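You operate a simulated robot arm through the tools that you are given. There is no shell and no other tool. Be economical: measure what you need, move in short steps, check, and stop when the job is done.

You are at the controls of a simulated robot arm. One attempt, no reset.

Task
Put the yellow bottle from the middle of the wooden work top in the inside of the long white tray. Put the grey jar on the middle of the wooden work top away on the shelf under the wooden work top. Take the wipes carton that expires first from the middle of the wooden work top and leave it on top of the flat white box there. Put the red-top bottle on the middle of the wooden work top away in the teal tray. Any order will do. Set down upright: yellow bottle, grey jar, wipes carton, red-top bottle.

Only the result counts: the job must be done as asked and must still hold three seconds after the hand-in. Knocking over, shifting, dropping, spilling or breaking anything else fails it.

Robot
A 7-joint arm with a vacuum gripper on a trunk, on a base that drives. Base frame: it is fixed to the floor where the robot stands at the start and does not move with it; the origin is under the middle of the robot, x ahead of it, y to its left, z up. Readings come in m, rad, newtons and seconds.
With the tool pointing down near the work surface it reaches from about 0.14 to 0.82 m from the robot's upright axis, wherever it stands. Its first joint turns from -2.897 to 2.897 rad. Places, roughly: flat white box [0.5, 1.25, 1]; inside of the long white tray [0.4, 2.3, 0.9]; shelf under the wooden work top [0.6, 0.9, 0.3]; teal tray [0.1, 3.5, 0.9]. Payload 1.88 kg.
Tool frame: the origin (TCP) lies in the middle of the cups' lips, and z points out of the cups. The gripper has 1 cup of 0.032 m across, covering 0.032 by 0.032 m (tool x, y); the bellows give 0.014 m. With the vacuum on, a cup seals on a smooth face that it is pressed against (1 to 4 N); it does not hold porous or soft things. The pull reaches 41 N.
Orientation is that of the tool frame in the base frame, as a unit quaternion [x, y, z, w]. With the cups facing straight down, the tool's x points along the base's -x, its y along +y and its z along -z.

Tools
- The arm moves only by the tool step_arm. Its argument "motion" is a list of rows, each a list of 7 numbers: the shift along the tool's x, y, z in units of 25 mm (1.0 is 25 mm), then the turn, a rotation vector about the tool's x, y, z in units of 8 degrees (1.0 is 8 degrees), then the vacuum: 1 switches it on, 0 off. In form: [[tx, ty, tz, rx, ry, rz, vacuum], ...]. A call has 1 to 10 rows; each row shifts and turns the commanded pose from where the row before left it, along the tool's axes as they then stand. A call with a number of a shift or a turn outside -1 to 1 is refused whole. A row lasts 0.2 s, in which the tool goes at most 0.05 m and 0.15 rad; a call with a longer step from one row to the next is refused whole, and so is a gripper value outside its range. A pose out of reach is approached as far as the arm can. The call stops where the force on the tool passes 40 N (or 10 N more than at its start, if that is more) or the arm is blocked; 0.2 s more then pass. The pull builds up within a second once a cup has sealed. Time passes only in rows, and 0.2 s behind the last, so rows that do not move give it time. It gives the time, the measured TCP pose, the force on the tool (base axes) and the pull of the vacuum at its end, in the units of the frame above (readings bear some noise), with the torque about the TCP (base axes, N m) and any sound that the robot's microphone picked up.
- Cameras (640 x 400 px; columns grow to the right, rows downward): "scene" is now at [0.0051, 0.2013, 1.5568]; the picture's right is [0.48, -0.88, 0.00], its down [-0.69, -0.38, -0.61] and it looks along [0.54, 0.30, -0.79] (base axes); focal length 260 px, centre (320, 200). "wrist" rides on the gripper at [0.082, 0.014, -0.216] in the tool frame; the picture's right is [-0.17, 0.99, 0.00], its down [-0.91, -0.15, -0.37] and it looks along [-0.37, -0.06, 0.93] (tool axes); focal length 243 px, centre (320, 200). There is no depth. A picture from a camera that has moved, and an enlarged one, comes with that camera's place and axes in the base frame and with its lens.
- get_image(camera): a new picture of that camera. No time passes.
- move_column(by): slides the trunk up (or, below 0, down) by that many m; the arm and the scene camera ride with it, the base frame stays. It gives what a move gives, with no picture.
- drive_base(legs): drives the robot by 1 to 6 legs, each [ahead, left, turn to the left] in m, m and rad, along the robot's own axes; the way and the turn of a leg run together, so that a leg with both is an arc; at most 1.5 m and 3.142 rad a leg. The arm and the cameras ride along, it lands a little off, and it stops where it bumps. It gives what a move gives.
- turn_head(pan, tilt): turns the head with the scene camera to pan (to the left, within 2.705 rad either way) and tilt (down, from -0.506 to 1.204), counted from straight ahead of the robot. It gives what a move gives.
- inspect(camera, box): a new picture of the part [left, top, right, bottom] of that camera's present view, enlarged. No time passes.
- sign_off(): hands the job in; it is judged then, once.

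Work in short steps. Places have to be worked out from the pictures, the camera data and where the tool is seen: move nearer, look again, correct. Check each grasp and each placing, and mend what went wrong. You have 165 turns and 112 pictures in all, those below and enlarged ones among them. Switch the vacuum off and draw the arm clear of the work before you hand the job in, unless the task says otherwise; then end with one line.

The tools are called after "Emit:" as name(argument=value, ...) on one line, values as JSON. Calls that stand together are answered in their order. step_arm: Moves the arm, as the interface text tells. Its arguments: {"type":"object","properties":{"motion":{"type":"array"}},"required":["motion"]} The other tools are called the same way: move_column (by) slides the trunk up or down; drive_base (legs) drives the base; turn_head (pan, tilt) turns the head that bears the scene camera; get_image (camera) takes a picture; inspect (camera, box) takes an enlarged picture of a part of a camera's view; sign_off () hands the job in.

At the start:

```text
time_s: 0.0
ee_pos: [0.2918, 0.4402, 1.2083]
orientation: [0.0, 1.0, 0.001, 0.0]
wrist_force: [0.4, 0.9, 0.6]
wrist_torque: [-0.01, 0.03, -0.01]
pull: 0.0
trunk travel left (down, up): [-0.525, 0.065]
robot x, y, heading: [-0.0021, 0.0018, -0.002]
head pan, tilt: [0.503, 0.909]
```

scene: 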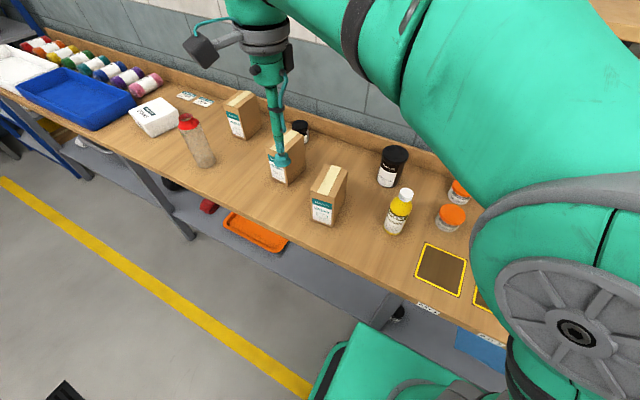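
wrist: 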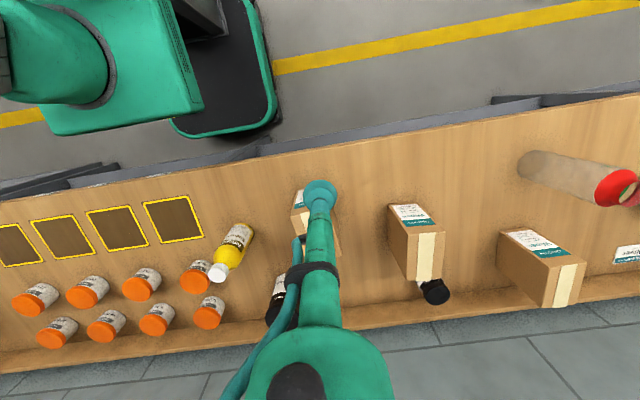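

The pictures show three wipes cartons, a yellow bottle, dark jars and a red-top bottle. I enlarge the scene to read the labels.

Emit:
inspect(camera="scene", box=[210, 80, 370, 240])

Emit:
inspect(camera="scene", box=[100, 80, 230, 180])

Emit:
inspect(camera="scene", box=[360, 130, 500, 250])

```text
2.50 times, centred on (290, 160) of scene
camera zoom: at [0.0051, 0.2013, 1.5568], right [0.48, -0.88, 0.0], down [-0.69, -0.38, -0.61], along [0.54, 0.3, -0.79], focal length 649 px, centre (395, 300)
```

zoom: 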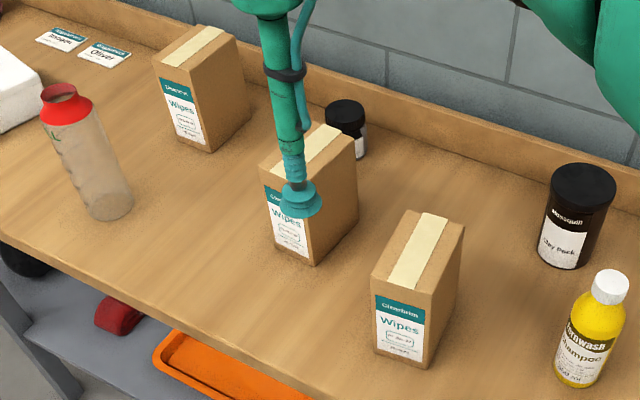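

```text
4.00 times, centred on (165, 130) of scene
camera zoom: at [0.0051, 0.2013, 1.5568], right [0.48, -0.88, 0.0], down [-0.69, -0.38, -0.61], along [0.54, 0.3, -0.79], focal length 1038 px, centre (940, 480)
```

zoom: 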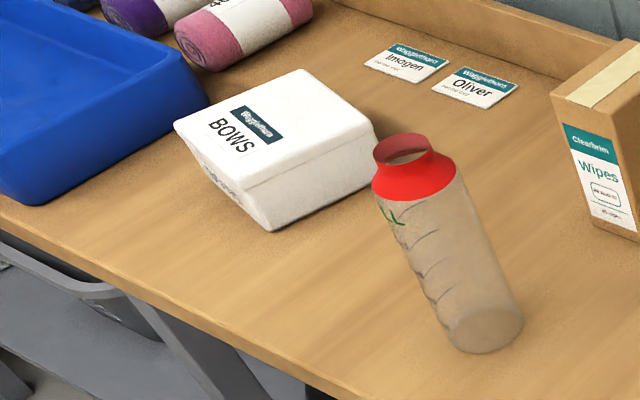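

```text
3.33 times, centred on (430, 190) of scene
camera zoom: at [0.0051, 0.2013, 1.5568], right [0.48, -0.88, 0.0], down [-0.69, -0.38, -0.61], along [0.54, 0.3, -0.79], focal length 865 px, centre (-47, 233)
```

zoom: 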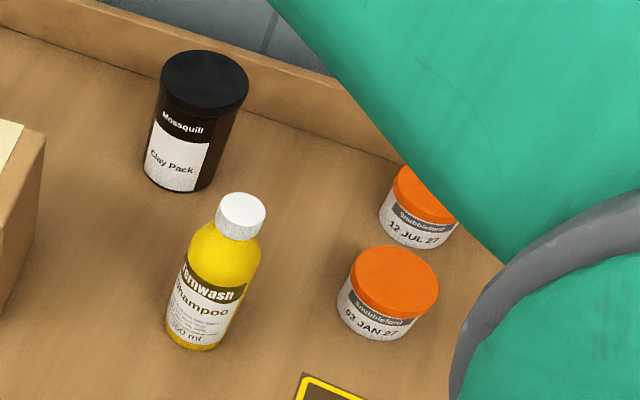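

I zoom further on the dates and on the hidden jar.

Emit:
inspect(camera="scene", box=[305, 190, 345, 230])

Emit:
inspect(camera="scene", box=[222, 100, 262, 140])

Emit:
inspect(camera="scene", box=[262, 110, 322, 190])

```text
10.00 times, centred on (325, 210) of scene
camera zoom: at [0.0051, 0.2013, 1.5568], right [0.48, -0.88, 0.0], down [-0.69, -0.38, -0.61], along [0.54, 0.3, -0.79], focal length 2596 px, centre (270, 100)
```

zoom: 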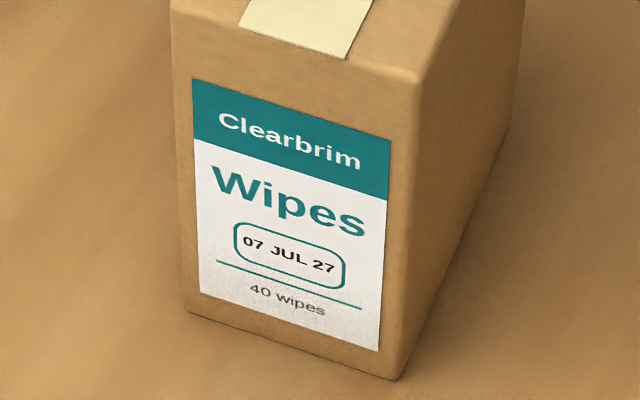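

```text
10.00 times, centred on (242, 120) of scene
camera zoom: at [0.0051, 0.2013, 1.5568], right [0.48, -0.88, 0.0], down [-0.69, -0.38, -0.61], along [0.54, 0.3, -0.79], focal length 2596 px, centre (1100, 1000)
```

zoom: 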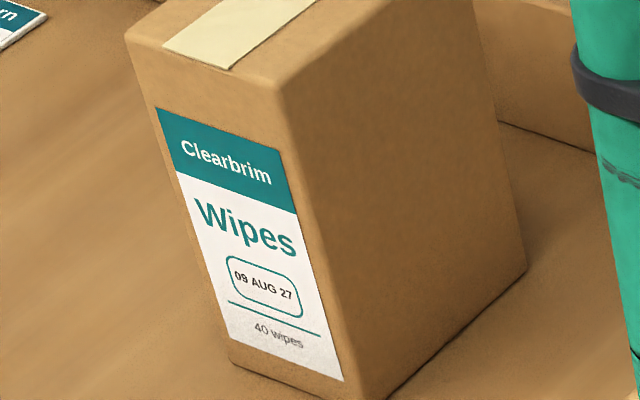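

```text
5.00 times, centred on (292, 150) of scene
camera zoom: at [0.0051, 0.2013, 1.5568], right [0.48, -0.88, 0.0], down [-0.69, -0.38, -0.61], along [0.54, 0.3, -0.79], focal length 1298 px, centre (460, 450)
```

zoom: 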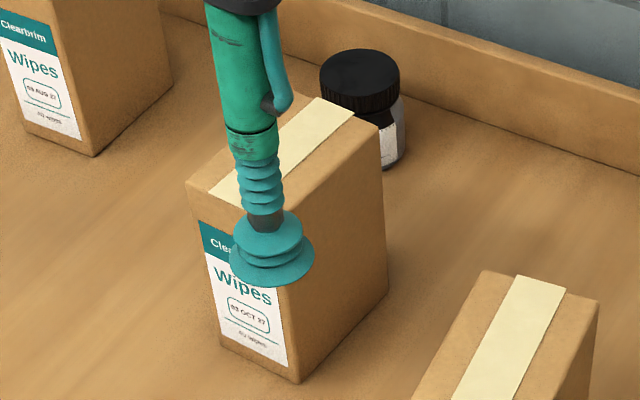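

The carton marked 07 JUL 27 expires first, ahead of 09 AUG and OCT 27. The grey jar with the black lid stands behind the middle carton. I look left towards the targets.

Emit:
turn_head(pan=1.2, tilt=0.5)

Emit:
get_image(camera="scene")

```text
time_s: 1.1
ee_pos: [0.2914, 0.4388, 1.2085]
orientation: [0.0, 1.0, 0.002, 0.0]
wrist_force: [0.7, 0.2, 0.6]
wrist_torque: [0.02, -0.01, -0.01]
pull: 0.0
trunk travel left (down, up): [-0.525, 0.065]
robot x, y, heading: [-0.0013, -0.0015, -0.003]
head pan, tilt: [1.201, 0.499]
```

```text
103 pictures are left
camera scene: at [-0.0276, 0.25, 1.5913], right [0.93, -0.36, 0.0], down [-0.17, -0.45, -0.88], along [0.32, 0.82, -0.48], focal length 260 px, centre (320, 200)
```

scene: 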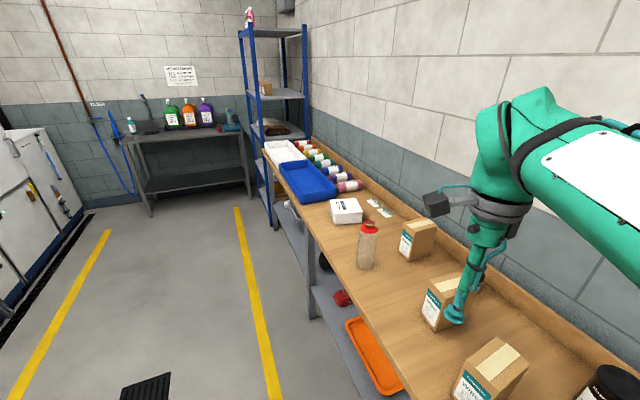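

The white tray lies past the blue one, and I think the teal tray is on the far side table. I zoom in on both regions.

Emit:
inspect(camera="scene", box=[110, 80, 270, 180])

Emit:
inspect(camera="scene", box=[240, 120, 400, 220])

Emit:
inspect(camera="scene", box=[260, 200, 420, 400])

```text
4.00 times, centred on (190, 130) of scene
camera zoom: at [-0.0276, 0.25, 1.5913], right [0.93, -0.36, 0.0], down [-0.17, -0.45, -0.88], along [0.32, 0.82, -0.48], focal length 1038 px, centre (840, 480)
```

zoom: 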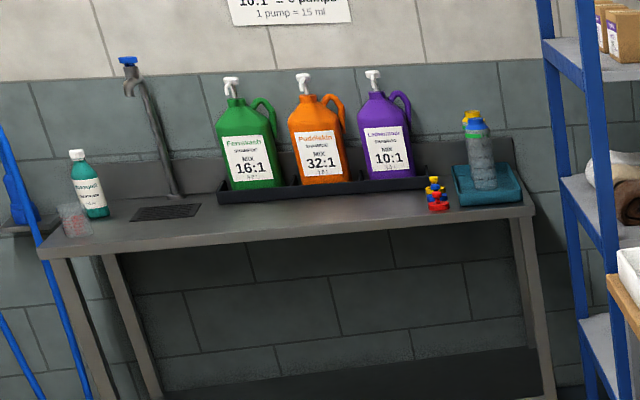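

```text
4.00 times, centred on (320, 170) of scene
camera zoom: at [-0.0276, 0.25, 1.5913], right [0.93, -0.36, 0.0], down [-0.17, -0.45, -0.88], along [0.32, 0.82, -0.48], focal length 1038 px, centre (320, 320)
```

zoom: 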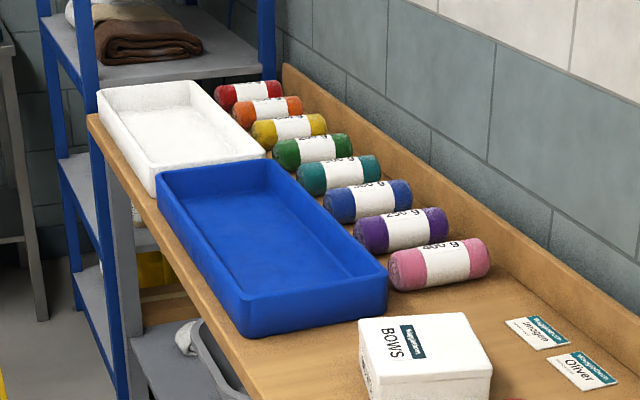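

```text
2.00 times, centred on (340, 300) of scene
camera zoom: at [-0.0276, 0.25, 1.5913], right [0.93, -0.36, 0.0], down [-0.17, -0.45, -0.88], along [0.32, 0.82, -0.48], focal length 519 px, centre (280, 0)
```

zoom: 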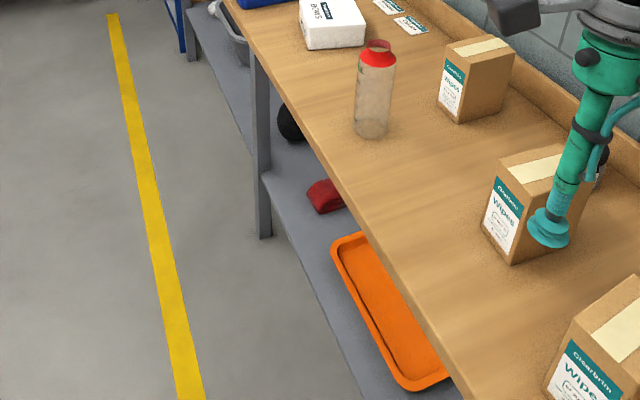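

I move over the July carton, with its top centre at about (0.442, 0.408, 1.02), and turn the head to watch.

Emit:
step_arm(motion=[[-1, -0.2, 0, 0, 0, 0, 0], [-1, -0.2, 0, 0, 0, 0, 0], [-1, -0.2, 0, 0, 0, 0, 0], [-1, -0.2, 0, 0, 0, 0, 0], [-1, -0.2, 0.5, 0, 0, 0, 0], [-1, -0.2, 1, 0, 0, 0, 0], [0, 0, 1, 0, 0, 0, 0], [0, 0, 1, 0, 0, 0, 0], [0, 0, 1, 0, 0, 0, 0]])

Emit:
turn_head(pan=0.7, tilt=0.85)

Emit:
get_image(camera="wrist")

Emit:
get_image(camera="scene")

```text
time_s: 3.1
ee_pos: [0.4422, 0.4082, 1.0944]
orientation: [0.001, 1.0, 0.001, 0.0]
wrist_force: [0.2, 0.4, -0.8]
wrist_torque: [0.0, -0.01, -0.01]
pull: 0.2
trunk travel left (down, up): [-0.525, 0.065]
robot x, y, heading: [0.0002, -0.003, 0.002]
head pan, tilt: [1.201, 0.499]
```

```text
time_s: 4.0
ee_pos: [0.442, 0.4079, 1.0939]
orientation: [0.0, 1.0, 0.001, 0.0]
wrist_force: [0.1, 0.9, -1.2]
wrist_torque: [0.01, 0.02, -0.01]
pull: 0.0
trunk travel left (down, up): [-0.525, 0.065]
robot x, y, heading: [-0.0029, 0.0013, 0.002]
head pan, tilt: [0.7, 0.85]
```

```text
99 pictures are left
camera wrist: at [0.3595, 0.4215, 1.3091], right [0.17, 0.99, 0.0], down [0.91, -0.15, 0.37], along [0.37, -0.06, -0.93], focal length 243 px, centre (320, 200)
```

wrist: 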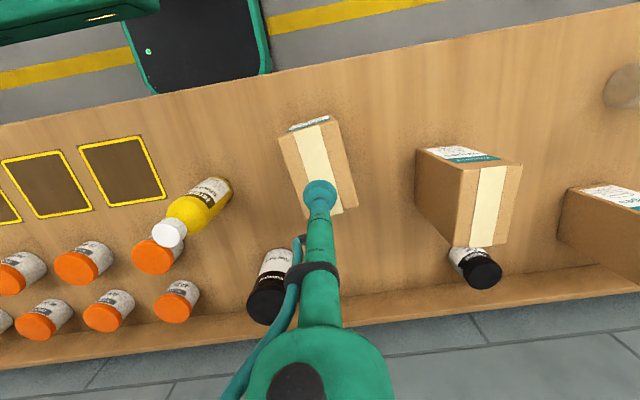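

```text
98 pictures are left
camera scene: at [-0.0008, 0.2156, 1.5615], right [0.64, -0.76, 0.0], down [-0.57, -0.48, -0.66], along [0.5, 0.43, -0.75], focal length 260 px, centre (320, 200)
```

scene: 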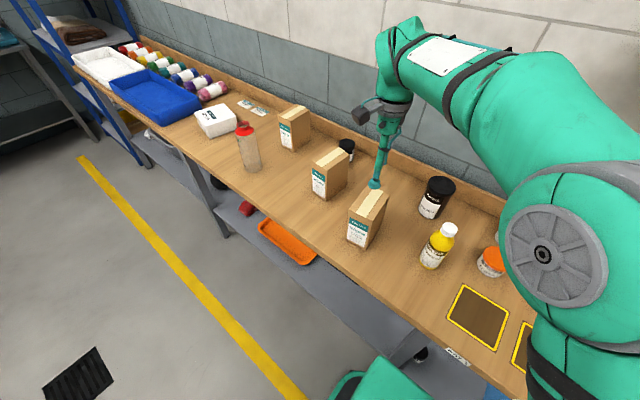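

The tape's centre comes out at about (0.437, 0.410). I descend with the vacuum on, in small steps near contact.

Emit:
step_arm(motion=[[0.1, 0.05, 1, 0, 0, 0, 1], [0.1, 0.05, 1, 0, 0, 0, 1], [0, 0, 0.4, 0, 0, 0, 1], [0, 0, 0.2, 0, 0, 0, 1], [0, 0, 0.2, 0, 0, 0, 1], [0, 0, 0.2, 0, 0, 0, 1], [0, 0, 0, 0, 0, 0, 1]])

```text
time_s: 5.6
ee_pos: [0.4363, 0.4118, 1.0263]
orientation: [0.002, 1.0, 0.003, 0.002]
wrist_force: [-3.7, 0.4, 30.7]
wrist_torque: [-0.04, 0.02, -0.22]
pull: 40.7
trunk travel left (down, up): [-0.525, 0.065]
robot x, y, heading: [-0.0003, -0.0028, -0.002]
head pan, tilt: [0.7, 0.85]
```

The pull is 41 N, so the carton is sealed. I lift it high.

Emit:
step_arm(motion=[[0, 0, -0.4, 0, 0, 0, 1], [0, 0, -0.6, 0, 0, 0, 1], [0, 0, -1, 0, 0, 0, 1], [0, 0, -1, 0, 0, 0, 1], [0, 0, -1, 0, 0, 0, 1], [0, 0, -1, 0, 0, 0, 1], [0, 0, -1, 0, 0, 0, 1], [0, 0, -1, 0, 0, 0, 1], [0, 0, -1, 0, 0, 0, 1], [0, 0, -1, 0, 0, 0, 1]])

Emit:
step_arm(motion=[[0, 0, -1, 0, 0, 0, 1], [0, 0, -0.8, 0, 0, 0, 1], [0, 0, 0, 0, 0, 0, 1]])

Emit:
get_image(camera="scene")

```text
time_s: 7.8
ee_pos: [0.4355, 0.4122, 1.2461]
orientation: [-0.001, 1.0, 0.0, -0.001]
wrist_force: [-1.0, -0.6, -4.2]
wrist_torque: [-0.02, 0.03, -0.01]
pull: 40.4
trunk travel left (down, up): [-0.525, 0.065]
robot x, y, heading: [-0.0017, -0.0062, 0.002]
head pan, tilt: [0.7, 0.85]
```

```text
time_s: 8.6
ee_pos: [0.4357, 0.4131, 1.2903]
orientation: [0.001, 1.0, 0.001, -0.001]
wrist_force: [0.5, 0.4, -4.4]
wrist_torque: [-0.02, 0.01, -0.02]
pull: 40.9
trunk travel left (down, up): [-0.525, 0.065]
robot x, y, heading: [-0.0049, -0.0008, 0.001]
head pan, tilt: [0.7, 0.85]
```

```text
97 pictures are left
camera scene: at [-0.0006, 0.2157, 1.5614], right [0.64, -0.76, 0.0], down [-0.57, -0.48, -0.66], along [0.5, 0.42, -0.75], focal length 260 px, centre (320, 200)
```

scene: 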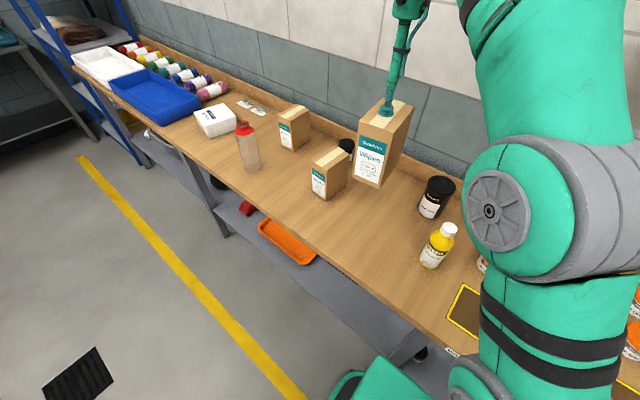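

The carton hangs straight, with about 4.4 N on the tool. I drive left 0.85 m along the bench.

Emit:
drive_base(legs=[[0, 0.85, 0]])

Emit:
get_image(camera="scene")

Emit:
get_image(camera="wrist")

```text
time_s: 13.2
ee_pos: [0.4225, 1.2905, 1.2894]
orientation: [-0.007, 1.0, 0.0, 0.0]
wrist_force: [0.8, 0.9, -4.9]
wrist_torque: [0.0, -0.01, -0.05]
pull: 41.0
trunk travel left (down, up): [-0.525, 0.065]
robot x, y, heading: [-0.0053, 0.8729, 0.015]
head pan, tilt: [0.7, 0.85]
```

```text
96 pictures are left
camera scene: at [-0.0108, 1.0865, 1.5614], right [0.66, -0.75, 0.0], down [-0.57, -0.49, -0.66], along [0.5, 0.43, -0.75], focal length 260 px, centre (320, 200)
```

scene: 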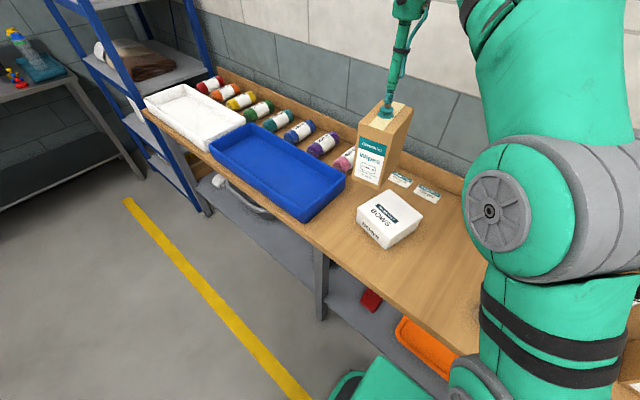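

```text
95 pictures are left
camera wrist: at [0.339, 1.3031, 1.5054], right [0.15, 0.99, 0.0], down [0.92, -0.14, 0.37], along [0.37, -0.06, -0.93], focal length 243 px, centre (320, 200)
```

wrist: 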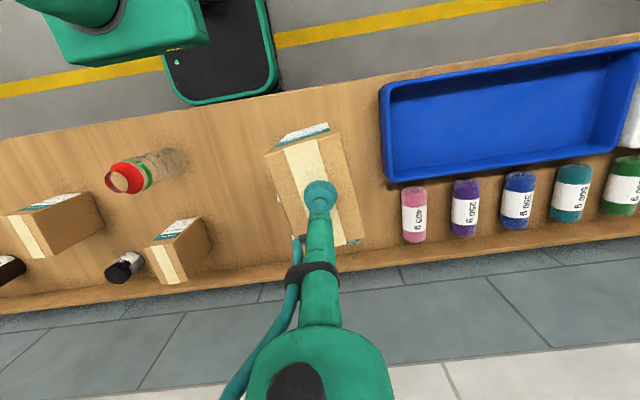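

I zoom on the white box to find its top.

Emit:
inspect(camera="scene", box=[340, 150, 440, 260])

```text
3.64 times, centred on (390, 205) of scene
camera zoom: at [-0.0108, 1.0865, 1.5614], right [0.66, -0.75, 0.0], down [-0.57, -0.49, -0.66], along [0.5, 0.43, -0.75], focal length 944 px, centre (66, 182)
```

zoom: 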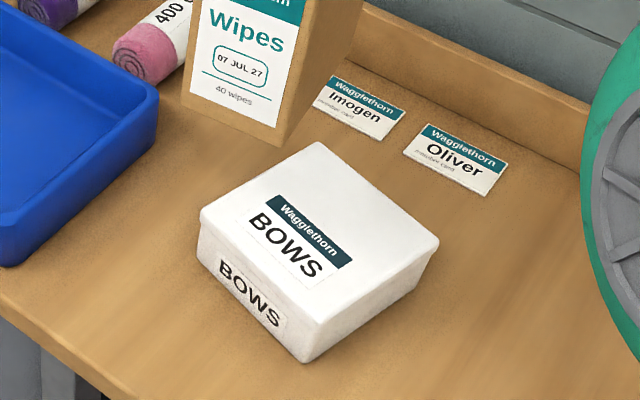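

The box top is centred at about (0.500, 1.250) and z ≈ 0.94. I move over it and lower to about 3 cm above, then check.

Emit:
step_arm(motion=[[-1, -0.5, 0, 0, 0, 0, 1], [-1, -0.5, 0, 0, 0, 0, 1], [-1, -0.6, 0, 0, 0, 0, 1], [0, 0, 1, 0, 0, 0, 1], [0, 0, 1, 0, 0, 0, 1], [0, 0, 1, 0, 0, 0, 1], [0, 0, 1, 0, 0, 0, 1], [0, 0, 1, 0, 0, 0, 1], [0, 0, 1, 0, 0, 0, 1], [0, 0, 0, 0, 0, 0, 1]])

Emit:
inspect(camera="scene", box=[340, 100, 460, 260])

Emit:
get_image(camera="wrist")

```text
time_s: 15.4
ee_pos: [0.4964, 1.2533, 1.1383]
orientation: [-0.007, 1.0, 0.001, 0.0]
wrist_force: [-0.1, -0.1, -4.2]
wrist_torque: [0.03, 0.0, -0.01]
pull: 41.1
trunk travel left (down, up): [-0.525, 0.065]
robot x, y, heading: [-0.007, 0.8706, 0.017]
head pan, tilt: [0.7, 0.85]
```

```text
2.50 times, centred on (400, 180) of scene
camera zoom: at [-0.0107, 1.0865, 1.5614], right [0.66, -0.75, 0.0], down [-0.57, -0.49, -0.66], along [0.5, 0.43, -0.75], focal length 649 px, centre (120, 250)
```

zoom: 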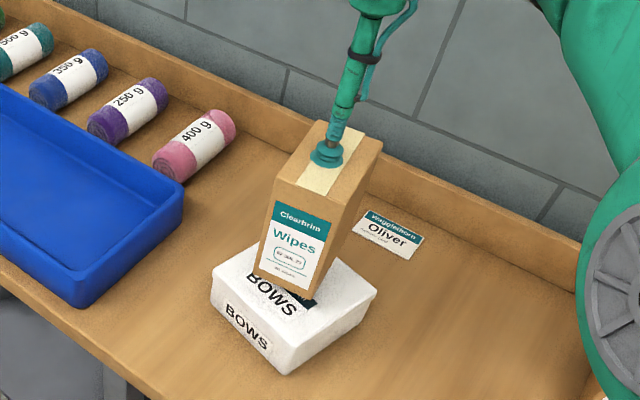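

```text
92 pictures are left
camera wrist: at [0.4136, 1.2661, 1.3544], right [0.15, 0.99, 0.0], down [0.92, -0.14, 0.37], along [0.37, -0.06, -0.93], focal length 243 px, centre (320, 200)
```

wrist: 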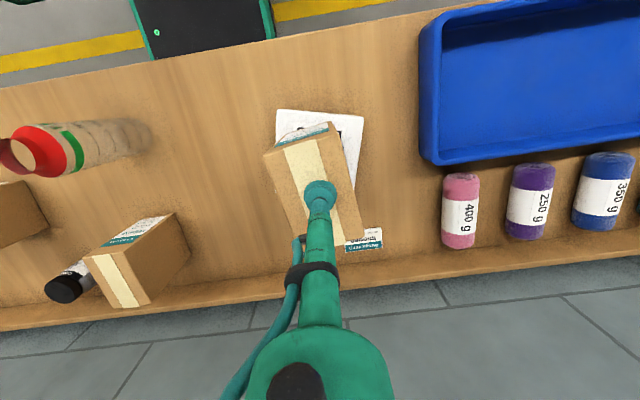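

The carton is about 5 cm over the box and centred. I lower it to just above contact.

Emit:
step_arm(motion=[[-0.1, -0.1, 1, 0, 0, 0, 1], [0, 0, 0.6, 0, 0, 0, 1], [0, 0, 0.2, 0, 0, 0, 1], [0, 0, 0, 0, 0, 0, 1]])

Emit:
inspect(camera="scene", box=[340, 140, 460, 260])

```text
time_s: 16.4
ee_pos: [0.4992, 1.2508, 1.0994]
orientation: [-0.008, 1.0, 0.003, 0.004]
wrist_force: [-0.8, 5.5, 28.0]
wrist_torque: [-0.17, 0.15, -0.13]
pull: 41.4
trunk travel left (down, up): [-0.525, 0.065]
robot x, y, heading: [-0.0052, 0.8722, 0.018]
head pan, tilt: [0.7, 0.85]
```

```text
3.33 times, centred on (400, 200) of scene
camera zoom: at [-0.0129, 1.0855, 1.562], right [0.66, -0.75, 0.0], down [-0.57, -0.49, -0.66], along [0.5, 0.43, -0.75], focal length 865 px, centre (53, 200)
```

zoom: 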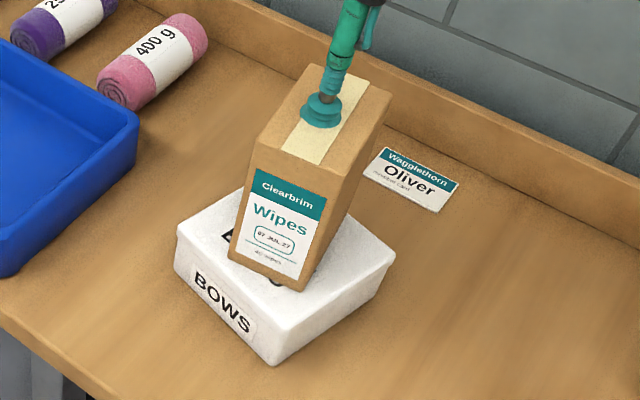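

The carton is in contact on the box top and upright. I ease the pressure, release and rise.

Emit:
step_arm(motion=[[0, 0, -0.25, 0, 0, 0, 1], [0, 0, 0, 0, 0, 0, 0], [0, 0, 0, 0, 0, 0, 0], [0, 0, 0, 0, 0, 0, 0], [0, 0, 0, 0, 0, 0, 0]])

Emit:
step_arm(motion=[[0, 0, -0.3, 0, 0, 0, 0], [0, 0, -0.7, 0, 0, 0, 0], [0, 0, -1, 0, 0, 0, 0], [0, 0, -1, 0, 0, 0, 0], [0, 0, -1, 0, 0, 0, 0], [0, 0, -1, 0, 0, 0, 0], [0, 0, -1, 0, 0, 0, 0], [0, 0, -1, 0, 0, 0, 0]])

Emit:
inspect(camera="scene", box=[340, 140, 460, 260])

```text
time_s: 17.6
ee_pos: [0.5, 1.2509, 1.0996]
orientation: [-0.008, 1.0, 0.0, -0.001]
wrist_force: [0.3, 0.2, -0.9]
wrist_torque: [0.0, -0.03, 0.0]
pull: 0.1
trunk travel left (down, up): [-0.525, 0.065]
robot x, y, heading: [-0.008, 0.8742, 0.014]
head pan, tilt: [0.7, 0.85]
```

```text
time_s: 19.4
ee_pos: [0.5014, 1.2517, 1.276]
orientation: [-0.006, 1.0, 0.001, 0.0]
wrist_force: [-0.5, -0.2, -0.2]
wrist_torque: [-0.03, 0.0, -0.03]
pull: 0.1
trunk travel left (down, up): [-0.525, 0.065]
robot x, y, heading: [-0.0091, 0.8714, 0.018]
head pan, tilt: [0.7, 0.85]
```

```text
3.33 times, centred on (400, 200) of scene
camera zoom: at [-0.0107, 1.0865, 1.5614], right [0.66, -0.75, 0.0], down [-0.57, -0.49, -0.66], along [0.5, 0.43, -0.75], focal length 865 px, centre (53, 200)
```

zoom: 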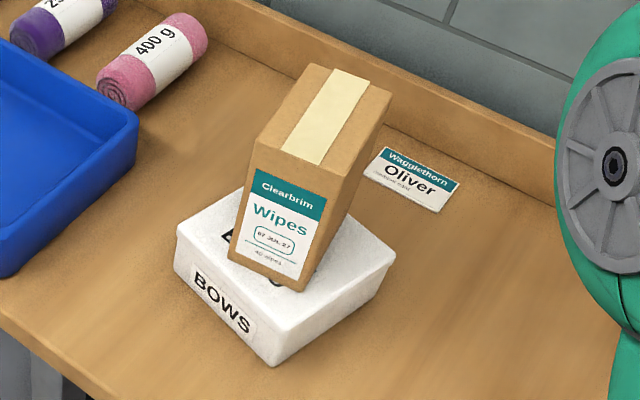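

The carton is done. Next is the red-top bottle at about (0.40, 0.90), so I turn the head to it.

Emit:
turn_head(pan=-0.1, tilt=0.85)

Emit:
get_image(camera="scene")

```text
time_s: 20.5
ee_pos: [0.5004, 1.2508, 1.2762]
orientation: [-0.007, 1.0, 0.001, 0.0]
wrist_force: [-0.1, 0.2, 0.2]
wrist_torque: [0.03, 0.02, 0.01]
pull: 0.1
trunk travel left (down, up): [-0.525, 0.065]
robot x, y, heading: [-0.0042, 0.8696, 0.017]
head pan, tilt: [-0.099, 0.85]
```

```text
89 pictures are left
camera scene: at [0.008, 1.0285, 1.5614], right [-0.08, -1.0, 0.0], down [-0.75, 0.06, -0.66], along [0.66, -0.05, -0.75], focal length 260 px, centre (320, 200)
```

scene: 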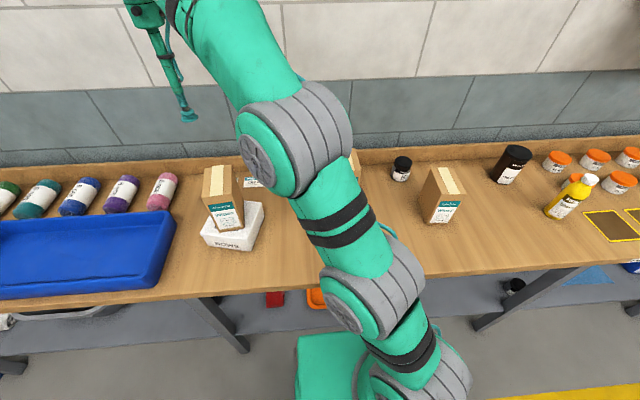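

The arm hides the bottle, so I drive right 0.35 m and look again.

Emit:
drive_base(legs=[[0, -0.37, -0.015]])

Emit:
turn_head(pan=0.6, tilt=0.8)

Emit:
get_image(camera="scene")

Emit:
get_image(camera="wrist")

```text
time_s: 22.9
ee_pos: [0.5079, 0.8808, 1.2765]
orientation: [-0.001, 1.0, 0.001, -0.001]
wrist_force: [1.0, 0.5, 0.1]
wrist_torque: [-0.01, 0.02, 0.01]
pull: 0.0
trunk travel left (down, up): [-0.525, 0.065]
robot x, y, heading: [-0.0035, 0.5047, 0.008]
head pan, tilt: [-0.099, 0.85]
```

```text
time_s: 23.9
ee_pos: [0.5093, 0.8819, 1.2773]
orientation: [0.0, 1.0, 0.001, -0.001]
wrist_force: [0.3, -0.2, -0.2]
wrist_torque: [-0.03, 0.01, 0.0]
pull: 0.0
trunk travel left (down, up): [-0.525, 0.065]
robot x, y, heading: [-0.0039, 0.5083, 0.003]
head pan, tilt: [0.6, 0.799]
```

```text
88 pictures are left
camera scene: at [0.002, 0.718, 1.5654], right [0.57, -0.82, 0.0], down [-0.59, -0.41, -0.7], along [0.57, 0.4, -0.72], focal length 260 px, centre (320, 200)
```

scene: 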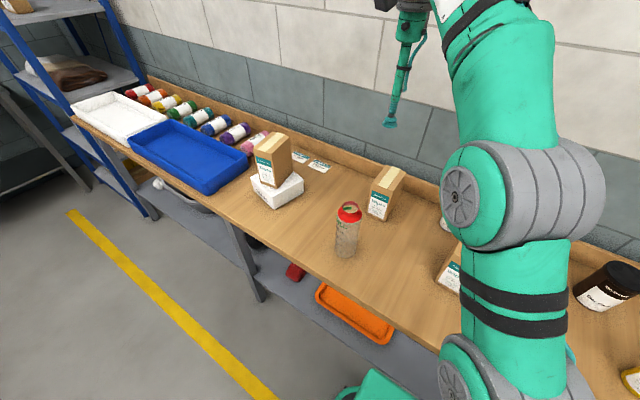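

```text
87 pictures are left
camera wrist: at [0.4262, 0.895, 1.4918], right [0.16, 0.99, 0.0], down [0.91, -0.15, 0.37], along [0.37, -0.06, -0.93], focal length 243 px, centre (320, 200)
```

wrist: 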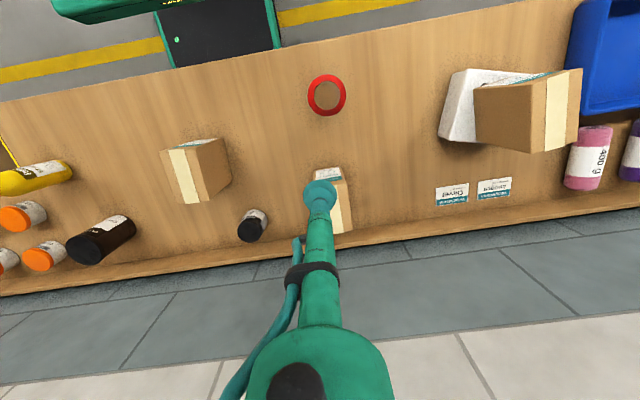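

Emit:
inspect(camera="scene", box=[315, 190, 385, 270])

Emit:
inspect(camera="wrist", box=[290, 60, 365, 130])

```text
5.00 times, centred on (350, 230) of scene
camera zoom: at [0.002, 0.718, 1.5654], right [0.57, -0.82, 0.0], down [-0.59, -0.41, -0.7], along [0.57, 0.4, -0.72], focal length 1298 px, centre (170, 50)
```

zoom: 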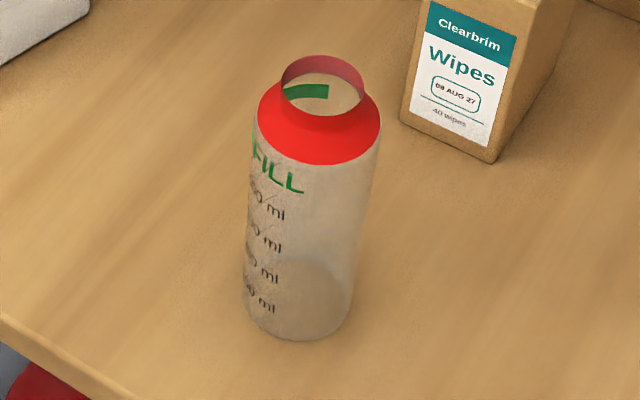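

```text
5.71 times, centred on (328, 95) of wrist
camera zoom: at [0.4262, 0.895, 1.4918], right [0.16, 0.99, 0.0], down [0.91, -0.15, 0.37], along [0.37, -0.06, -0.93], focal length 1386 px, centre (277, 800)
```

zoom: 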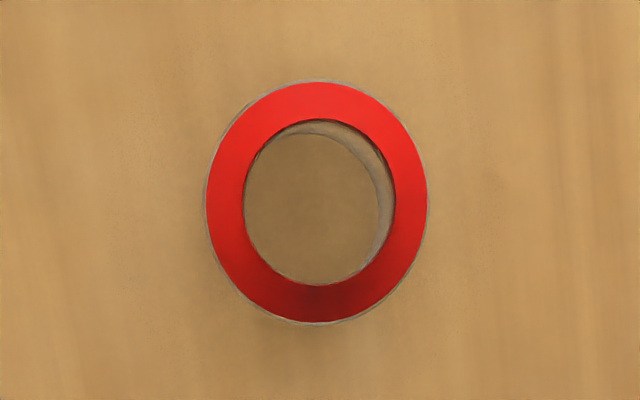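

The bottle is open at the top, so it needs a side grip later. I take the grey jar now and move above its estimated place, about (0.67, 0.67).

Emit:
step_arm(motion=[[-0.67, -0.93, 0, 0, 0, 0, 0], [-0.67, -0.93, 0, 0, 0, 0, 0], [-0.67, -0.93, 0.5, 0, 0, 0, 0], [-0.67, -0.93, 0.5, 0, 0, 0, 0], [-0.67, -0.93, 0.5, 0, 0, 0, 0], [-0.67, -0.93, 0.5, 0, 0, 0, 0], [-0.67, -0.93, 0.5, 0, 0, 0, 0], [-0.67, -0.93, 0.5, 0, 0, 0, 0], [-0.67, -0.93, 0.5, 0, 0, 0, 0], [0, 0, 0, 0, 0, 0, 0]])

Emit:
get_image(camera="wrist")

Emit:
get_image(camera="scene")

```text
time_s: 26.1
ee_pos: [0.6622, 0.6743, 1.1889]
orientation: [-0.001, 1.0, 0.001, 0.0]
wrist_force: [0.5, 1.2, 0.0]
wrist_torque: [0.0, 0.01, -0.02]
pull: 0.1
trunk travel left (down, up): [-0.525, 0.065]
robot x, y, heading: [-0.0017, 0.5085, 0.005]
head pan, tilt: [0.6, 0.799]
```

```text
84 pictures are left
camera wrist: at [0.5789, 0.6875, 1.4031], right [0.16, 0.99, 0.0], down [0.91, -0.15, 0.37], along [0.37, -0.06, -0.93], focal length 243 px, centre (320, 200)
```

wrist: 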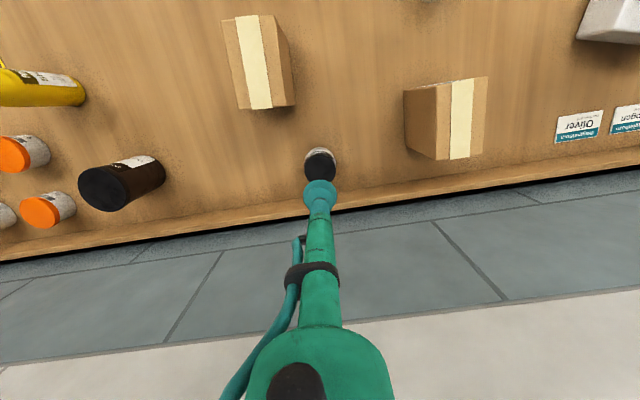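

```text
83 pictures are left
camera scene: at [0.0023, 0.7178, 1.5655], right [0.57, -0.82, 0.0], down [-0.59, -0.41, -0.7], along [0.57, 0.4, -0.72], focal length 260 px, centre (320, 200)
```

scene: 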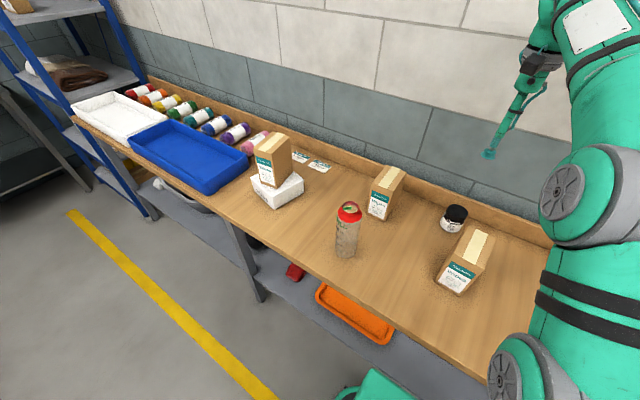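

The jar lid is centred at about (0.687, 0.672) with its top at z ≈ 0.955. I align and go down, leaving about 2 cm.

Emit:
step_arm(motion=[[-0.5, -0.05, 1, 0, 0, 0, 0], [-0.5, -0.05, 1, 0, 0, 0, 0], [0, 0, 1, 0, 0, 0, 0], [0, 0, 1, 0, 0, 0, 0], [0, 0, 1, 0, 0, 0, 0], [0, 0, 1, 0, 0, 0, 0], [0, 0, 1, 0, 0, 0, 0], [0, 0, 1, 0, 0, 0, 0], [0, 0, 0, 0, 0, 0, 0]])

Emit:
inspect(camera="wrist", box=[270, 130, 370, 230])

Emit:
inspect(camera="scene", box=[410, 170, 510, 260])

```text
time_s: 28.1
ee_pos: [0.6836, 0.6711, 0.989]
orientation: [-0.001, 1.0, 0.001, 0.0]
wrist_force: [0.0, 0.2, -0.6]
wrist_torque: [0.04, 0.03, -0.02]
pull: 0.1
trunk travel left (down, up): [-0.525, 0.065]
robot x, y, heading: [-0.002, 0.5077, 0.001]
head pan, tilt: [0.6, 0.799]
```

```text
4.00 times, centred on (320, 180) of wrist
camera zoom: at [0.6012, 0.6843, 1.2035], right [0.16, 0.99, 0.0], down [0.91, -0.15, 0.37], along [0.37, -0.06, -0.93], focal length 970 px, centre (320, 280)
```

zoom: 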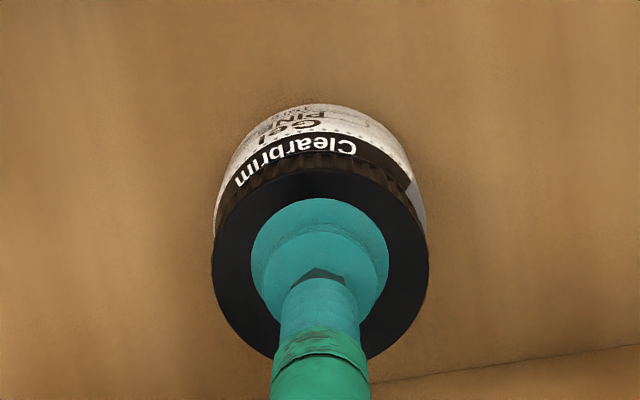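

```text
4.44 times, centred on (460, 215) of scene
camera zoom: at [0.0021, 0.718, 1.5654], right [0.57, -0.82, 0.0], down [-0.59, -0.41, -0.7], along [0.57, 0.4, -0.72], focal length 1154 px, centre (-302, 133)
```

zoom: 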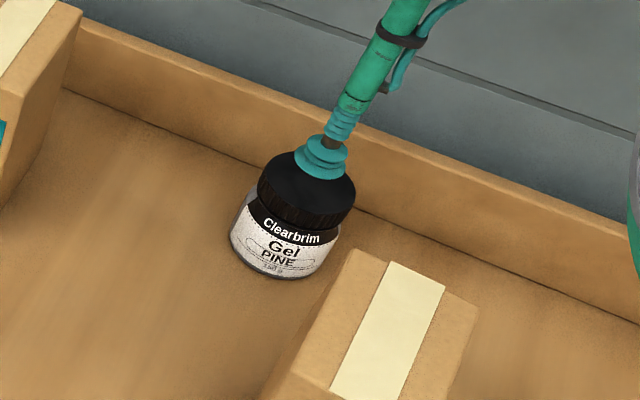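

The cup is over the lid. I descend in small steps with the vacuum on.

Emit:
step_arm(motion=[[0, 0, 0.6, 0, 0, 0, 1], [0, 0, 0.3, 0, 0, 0, 1], [0, 0, 0.15, 0, 0, 0, 1], [0, 0, 0.15, 0, 0, 0, 1], [0, 0, 0.1, 0, 0, 0, 1], [0, 0, 0, 0, 0, 0, 1]])

```text
time_s: 29.5
ee_pos: [0.6855, 0.6721, 0.9563]
orientation: [0.0, 1.0, 0.001, 0.0]
wrist_force: [-1.0, 0.7, 0.3]
wrist_torque: [-0.01, -0.05, 0.02]
pull: 41.0
trunk travel left (down, up): [-0.525, 0.065]
robot x, y, heading: [-0.0064, 0.5067, 0.005]
head pan, tilt: [0.6, 0.799]
```

Sealed at 41 N. I lift to z ≈ 1.2 and turn the head to check the space behind and the shelf.

Emit:
step_arm(motion=[[0, 0, -0.4, 0, 0, 0, 1], [0, 0, -0.8, 0, 0, 0, 1], [0, 0, -1, 0, 0, 0, 1], [0, 0, -1, 0, 0, 0, 1], [0, 0, -1, 0, 0, 0, 1], [0, 0, -1, 0, 0, 0, 1], [0, 0, -1, 0, 0, 0, 1], [0, 0, -1, 0, 0, 0, 1], [0, 0, -1, 0, 0, 0, 1], [0, 0, -1, 0, 0, 0, 1]])

Emit:
turn_head(pan=2.6, tilt=0.5)

Emit:
get_image(camera="scene")

```text
time_s: 31.7
ee_pos: [0.6863, 0.673, 1.1844]
orientation: [-0.001, 1.0, 0.001, -0.001]
wrist_force: [-0.1, -0.5, -2.7]
wrist_torque: [-0.01, -0.01, 0.0]
pull: 40.8
trunk travel left (down, up): [-0.525, 0.065]
robot x, y, heading: [-0.004, 0.5079, 0.001]
head pan, tilt: [0.6, 0.799]
```

```text
time_s: 33.7
ee_pos: [0.6853, 0.6732, 1.1849]
orientation: [0.0, 1.0, 0.001, 0.0]
wrist_force: [-0.2, 0.1, -1.4]
wrist_torque: [-0.01, -0.01, -0.01]
pull: 40.3
trunk travel left (down, up): [-0.525, 0.065]
robot x, y, heading: [-0.0028, 0.5082, 0.004]
head pan, tilt: [2.601, 0.499]
```

```text
80 pictures are left
camera scene: at [-0.1426, 0.7189, 1.5914], right [0.51, 0.86, 0.0], down [0.41, -0.25, -0.88], along [-0.75, 0.45, -0.48], focal length 260 px, centre (320, 200)
```

scene: 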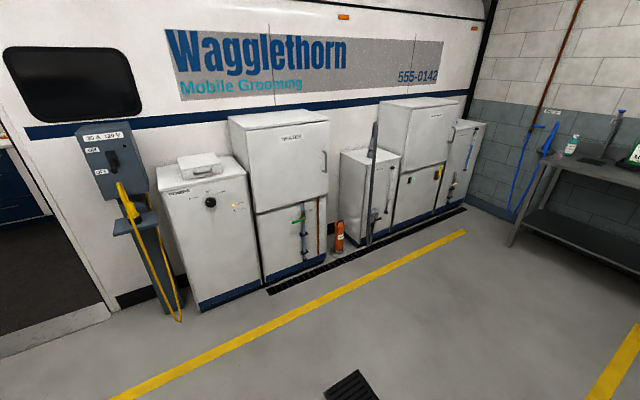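

There is plenty of room behind. I back off 0.65 m with the jar and look at the shelf.

Emit:
drive_base(legs=[[-0.65, 0, 0]])

Emit:
turn_head(pan=0.3, tilt=0.75)

Emit:
get_image(camera="scene")

```text
time_s: 37.3
ee_pos: [0.0365, 0.6695, 1.1841]
orientation: [-0.001, 1.0, 0.001, 0.0]
wrist_force: [-0.1, 0.0, -1.9]
wrist_torque: [0.03, -0.03, 0.0]
pull: 40.2
trunk travel left (down, up): [-0.525, 0.065]
robot x, y, heading: [-0.653, 0.5084, 0.003]
head pan, tilt: [2.601, 0.499]
```

```text
time_s: 39.4
ee_pos: [0.0354, 0.6704, 1.1856]
orientation: [-0.001, 1.0, 0.001, 0.0]
wrist_force: [0.0, 0.3, -2.1]
wrist_torque: [-0.02, -0.01, 0.0]
pull: 40.6
trunk travel left (down, up): [-0.525, 0.065]
robot x, y, heading: [-0.6512, 0.5083, 0.002]
head pan, tilt: [0.3, 0.75]
```

```text
79 pictures are left
camera scene: at [-0.6345, 0.6952, 1.5694], right [0.3, -0.95, 0.0], down [-0.65, -0.2, -0.73], along [0.7, 0.22, -0.68], focal length 260 px, centre (320, 200)
```

scene: 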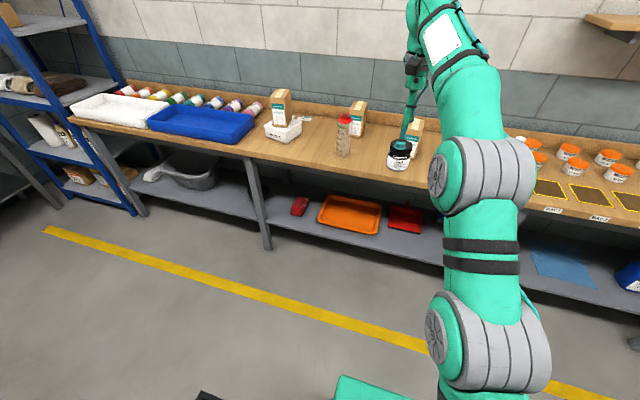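

Emit:
inspect(camera="scene", box=[240, 120, 440, 270])

```text
2.67 times, centred on (340, 195) of scene
camera zoom: at [-0.6345, 0.6952, 1.5694], right [0.3, -0.95, 0.0], down [-0.65, -0.2, -0.73], along [0.7, 0.22, -0.68], focal length 692 px, centre (267, 213)
```

zoom: 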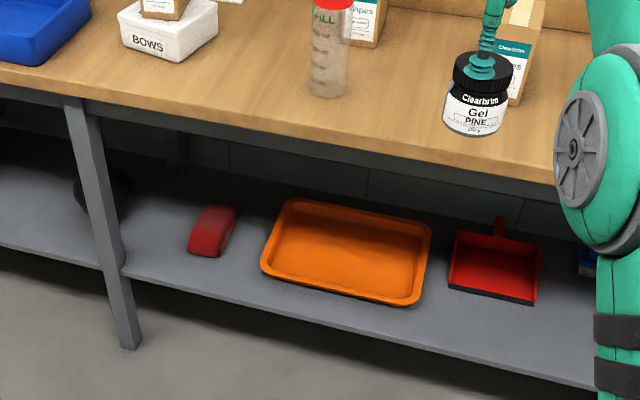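

Free spots on the shelf lie between the leg and the red brush, and the frame's lower edge at z ≈ 0.79 leaves too little height for a vertical tool. I will set the jar down near the front edge of the work top and regrip it from the side with the tool level. I drive forward 0.37 m first.

Emit:
drive_base(legs=[[0.37, 0.03, 0]])

Emit:
turn_head(pan=0.5, tilt=0.75)

Emit:
get_image(camera="scene")

Emit:
get_image(camera="wrist")

```text
time_s: 41.8
ee_pos: [0.4155, 0.7108, 1.1845]
orientation: [-0.006, 1.0, 0.0, -0.002]
wrist_force: [-0.2, 0.6, -1.3]
wrist_torque: [0.02, -0.02, 0.01]
pull: 41.0
trunk travel left (down, up): [-0.525, 0.065]
robot x, y, heading: [-0.2752, 0.5366, 0.013]
head pan, tilt: [0.3, 0.75]
```

```text
time_s: 42.5
ee_pos: [0.4143, 0.7102, 1.1842]
orientation: [-0.006, 1.0, 0.001, -0.001]
wrist_force: [-0.2, -0.8, -2.1]
wrist_torque: [-0.01, -0.03, 0.0]
pull: 40.3
trunk travel left (down, up): [-0.525, 0.065]
robot x, y, heading: [-0.2719, 0.5363, 0.013]
head pan, tilt: [0.499, 0.75]
```

```text
77 pictures are left
camera scene: at [-0.263, 0.7441, 1.5694], right [0.49, -0.87, 0.0], down [-0.59, -0.33, -0.73], along [0.64, 0.36, -0.68], focal length 260 px, centre (320, 200)
```

scene: 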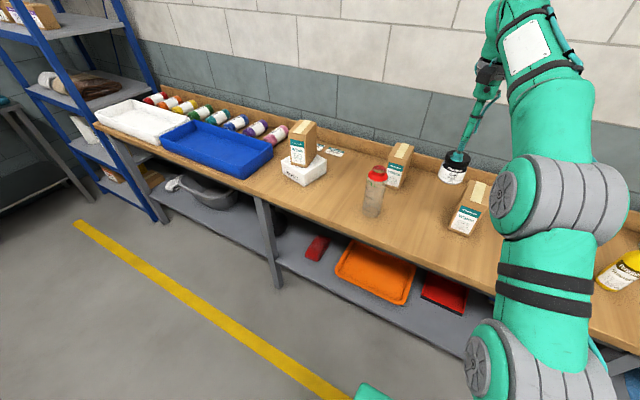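

```text
76 pictures are left
camera wrist: at [0.3316, 0.7234, 1.4], right [0.15, 0.99, 0.0], down [0.92, -0.14, 0.37], along [0.37, -0.06, -0.93], focal length 243 px, centre (320, 200)
```

wrist: 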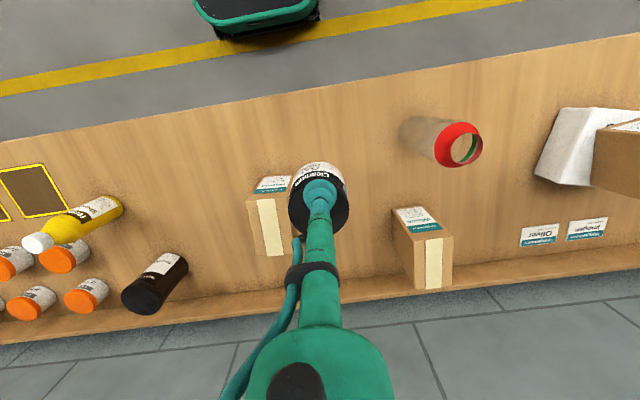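

I set the jar at about (0.405, 0.745), between the carton and the bottle, and lower it.

Emit:
step_arm(motion=[[0.2, 0.7, 0, 0, 0, 0, 1], [0.2, 0.7, 1, 0, 0, 0, 1], [0, 0, 1, 0, 0, 0, 1], [0, 0, 1, 0, 0, 0, 1], [0, 0, 1, 0, 0, 0, 1], [0, 0, 1, 0, 0, 0, 1], [0, 0, 1, 0, 0, 0, 1], [0, 0, 1, 0, 0, 0, 1], [0, 0, 1, 0, 0, 0, 1], [0, 0, 0.4, 0, 0, 0, 1]])

Emit:
step_arm(motion=[[0, 0, 0.2, 0, 0, 0, 1], [0, 0, 0.2, 0, 0, 0, 1], [0, 0, 0, 0, 0, 0, 1]])

Emit:
inspect(camera="scene", box=[350, 130, 500, 250])

```text
time_s: 44.8
ee_pos: [0.4028, 0.7478, 0.9746]
orientation: [-0.006, 1.0, 0.001, -0.001]
wrist_force: [0.4, -0.1, -1.9]
wrist_torque: [0.01, 0.01, 0.06]
pull: 40.7
trunk travel left (down, up): [-0.525, 0.065]
robot x, y, heading: [-0.2741, 0.5398, 0.011]
head pan, tilt: [0.499, 0.75]
```

```text
time_s: 45.5
ee_pos: [0.4031, 0.7478, 0.9662]
orientation: [-0.006, 1.0, 0.0, 0.0]
wrist_force: [0.5, 0.4, -1.8]
wrist_torque: [-0.02, 0.0, -0.02]
pull: 40.8
trunk travel left (down, up): [-0.525, 0.065]
robot x, y, heading: [-0.2706, 0.538, 0.013]
head pan, tilt: [0.499, 0.75]
```

```text
3.33 times, centred on (425, 190) of scene
camera zoom: at [-0.2629, 0.7442, 1.5694], right [0.49, -0.87, 0.0], down [-0.59, -0.33, -0.73], along [0.64, 0.36, -0.68], focal length 865 px, centre (-30, 233)
```

zoom: 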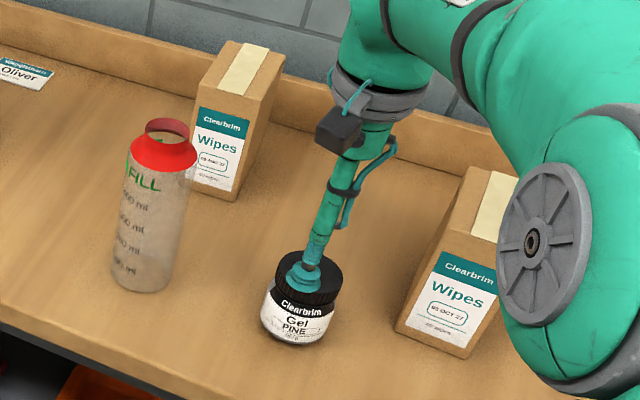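

The jar is a few mm above the top. I lower to contact and release.

Emit:
step_arm(motion=[[0, 0, 0.2, 0, 0, 0, 1], [0, 0, 0.15, 0, 0, 0, 1], [0, 0, 0, 0, 0, 0, 1]])

```text
time_s: 46.4
ee_pos: [0.403, 0.7461, 0.9572]
orientation: [-0.006, 1.0, 0.001, -0.001]
wrist_force: [0.8, 0.0, -2.1]
wrist_torque: [-0.02, 0.0, -0.01]
pull: 40.5
trunk travel left (down, up): [-0.525, 0.065]
robot x, y, heading: [-0.2703, 0.5418, 0.018]
head pan, tilt: [0.499, 0.75]
```

Emit:
step_arm(motion=[[0, 0, 0.1, 0, 0, 0, 1], [0, 0, 0.1, 0, 0, 0, 1], [0, 0, 0, 0, 0, 0, 1]])

```text
time_s: 47.1
ee_pos: [0.4038, 0.7458, 0.9553]
orientation: [-0.006, 1.0, 0.001, 0.002]
wrist_force: [-2.0, -0.4, 13.9]
wrist_torque: [-0.09, -0.14, -0.05]
pull: 40.4
trunk travel left (down, up): [-0.525, 0.065]
robot x, y, heading: [-0.2754, 0.54, 0.012]
head pan, tilt: [0.499, 0.75]
```

Contact is made. I release, rise and retreat back towards the front of the bench.

Emit:
step_arm(motion=[[0, 0, -0.1, 0, 0, 0, 0], [0, 0, 0, 0, 0, 0, 0], [0, 0, 0, 0, 0, 0, 0], [0, 0, 0, 0, 0, 0, 0], [0, 0, -0.4, 0, 0, 0, 0], [0, 0, -1, 0, 0, 0, 0], [0, 0, -1, 0, 0, 0, 0], [0, 0, -1, 0, 0, 0, 0], [0, 0, -1, 0, 0, 0, 0], [0, 0, -1, 0, 0, 0, 0]])

Emit:
inspect(camera="wrist", box=[220, 100, 420, 260])

```text
time_s: 49.4
ee_pos: [0.4036, 0.7447, 1.0904]
orientation: [-0.006, 1.0, 0.001, -0.001]
wrist_force: [0.1, -0.1, -0.2]
wrist_torque: [0.0, 0.02, -0.02]
pull: 0.1
trunk travel left (down, up): [-0.525, 0.065]
robot x, y, heading: [-0.2739, 0.5411, 0.015]
head pan, tilt: [0.499, 0.75]
```

```text
2.50 times, centred on (320, 180) of wrist
camera zoom: at [0.3212, 0.7573, 1.3049], right [0.15, 0.99, 0.0], down [0.92, -0.14, 0.37], along [0.37, -0.06, -0.93], focal length 606 px, centre (320, 250)
```

zoom: 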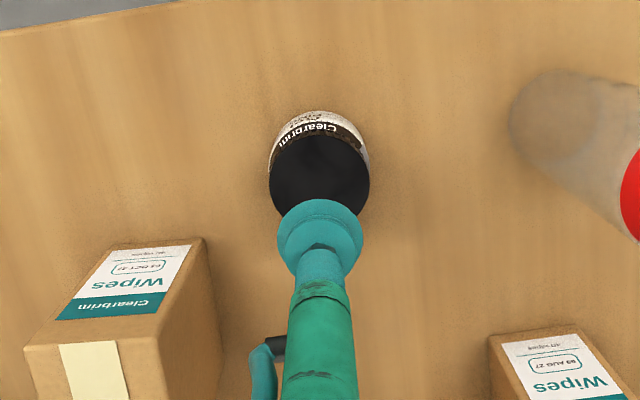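

The jar stands at (0.404, 0.746). I back off 0.35 m and pitch the tool level, pointing to +x.

Emit:
drive_base(legs=[[-0.35, 0, -0.013]])

Emit:
step_arm(motion=[[0, 0, 0, 0, -1, 0, 0], [0, 0, 0, 0, -1, 0, 0], [0, 0, 0, 0, -1, 0, 0], [0, 0, 0, 0, -1, 0, 0], [0, 0, 0, 0, -1, 0, 0], [0, 0, 0, 0, -1, 0, 0]])

```text
time_s: 51.5
ee_pos: [0.0742, 0.7318, 1.0897]
orientation: [0.003, 1.0, 0.001, 0.0]
wrist_force: [-0.3, -0.7, 0.0]
wrist_torque: [-0.01, 0.02, -0.02]
pull: 0.1
trunk travel left (down, up): [-0.525, 0.065]
robot x, y, heading: [-0.6076, 0.5387, -0.006]
head pan, tilt: [0.499, 0.75]
```

```text
time_s: 52.9
ee_pos: [0.0738, 0.7312, 1.09]
orientation: [0.001, 0.914, 0.0, 0.406]
wrist_force: [0.3, -0.2, -0.4]
wrist_torque: [-0.03, 0.02, 0.01]
pull: 0.3
trunk travel left (down, up): [-0.525, 0.065]
robot x, y, heading: [-0.6063, 0.5369, -0.003]
head pan, tilt: [0.499, 0.75]
```

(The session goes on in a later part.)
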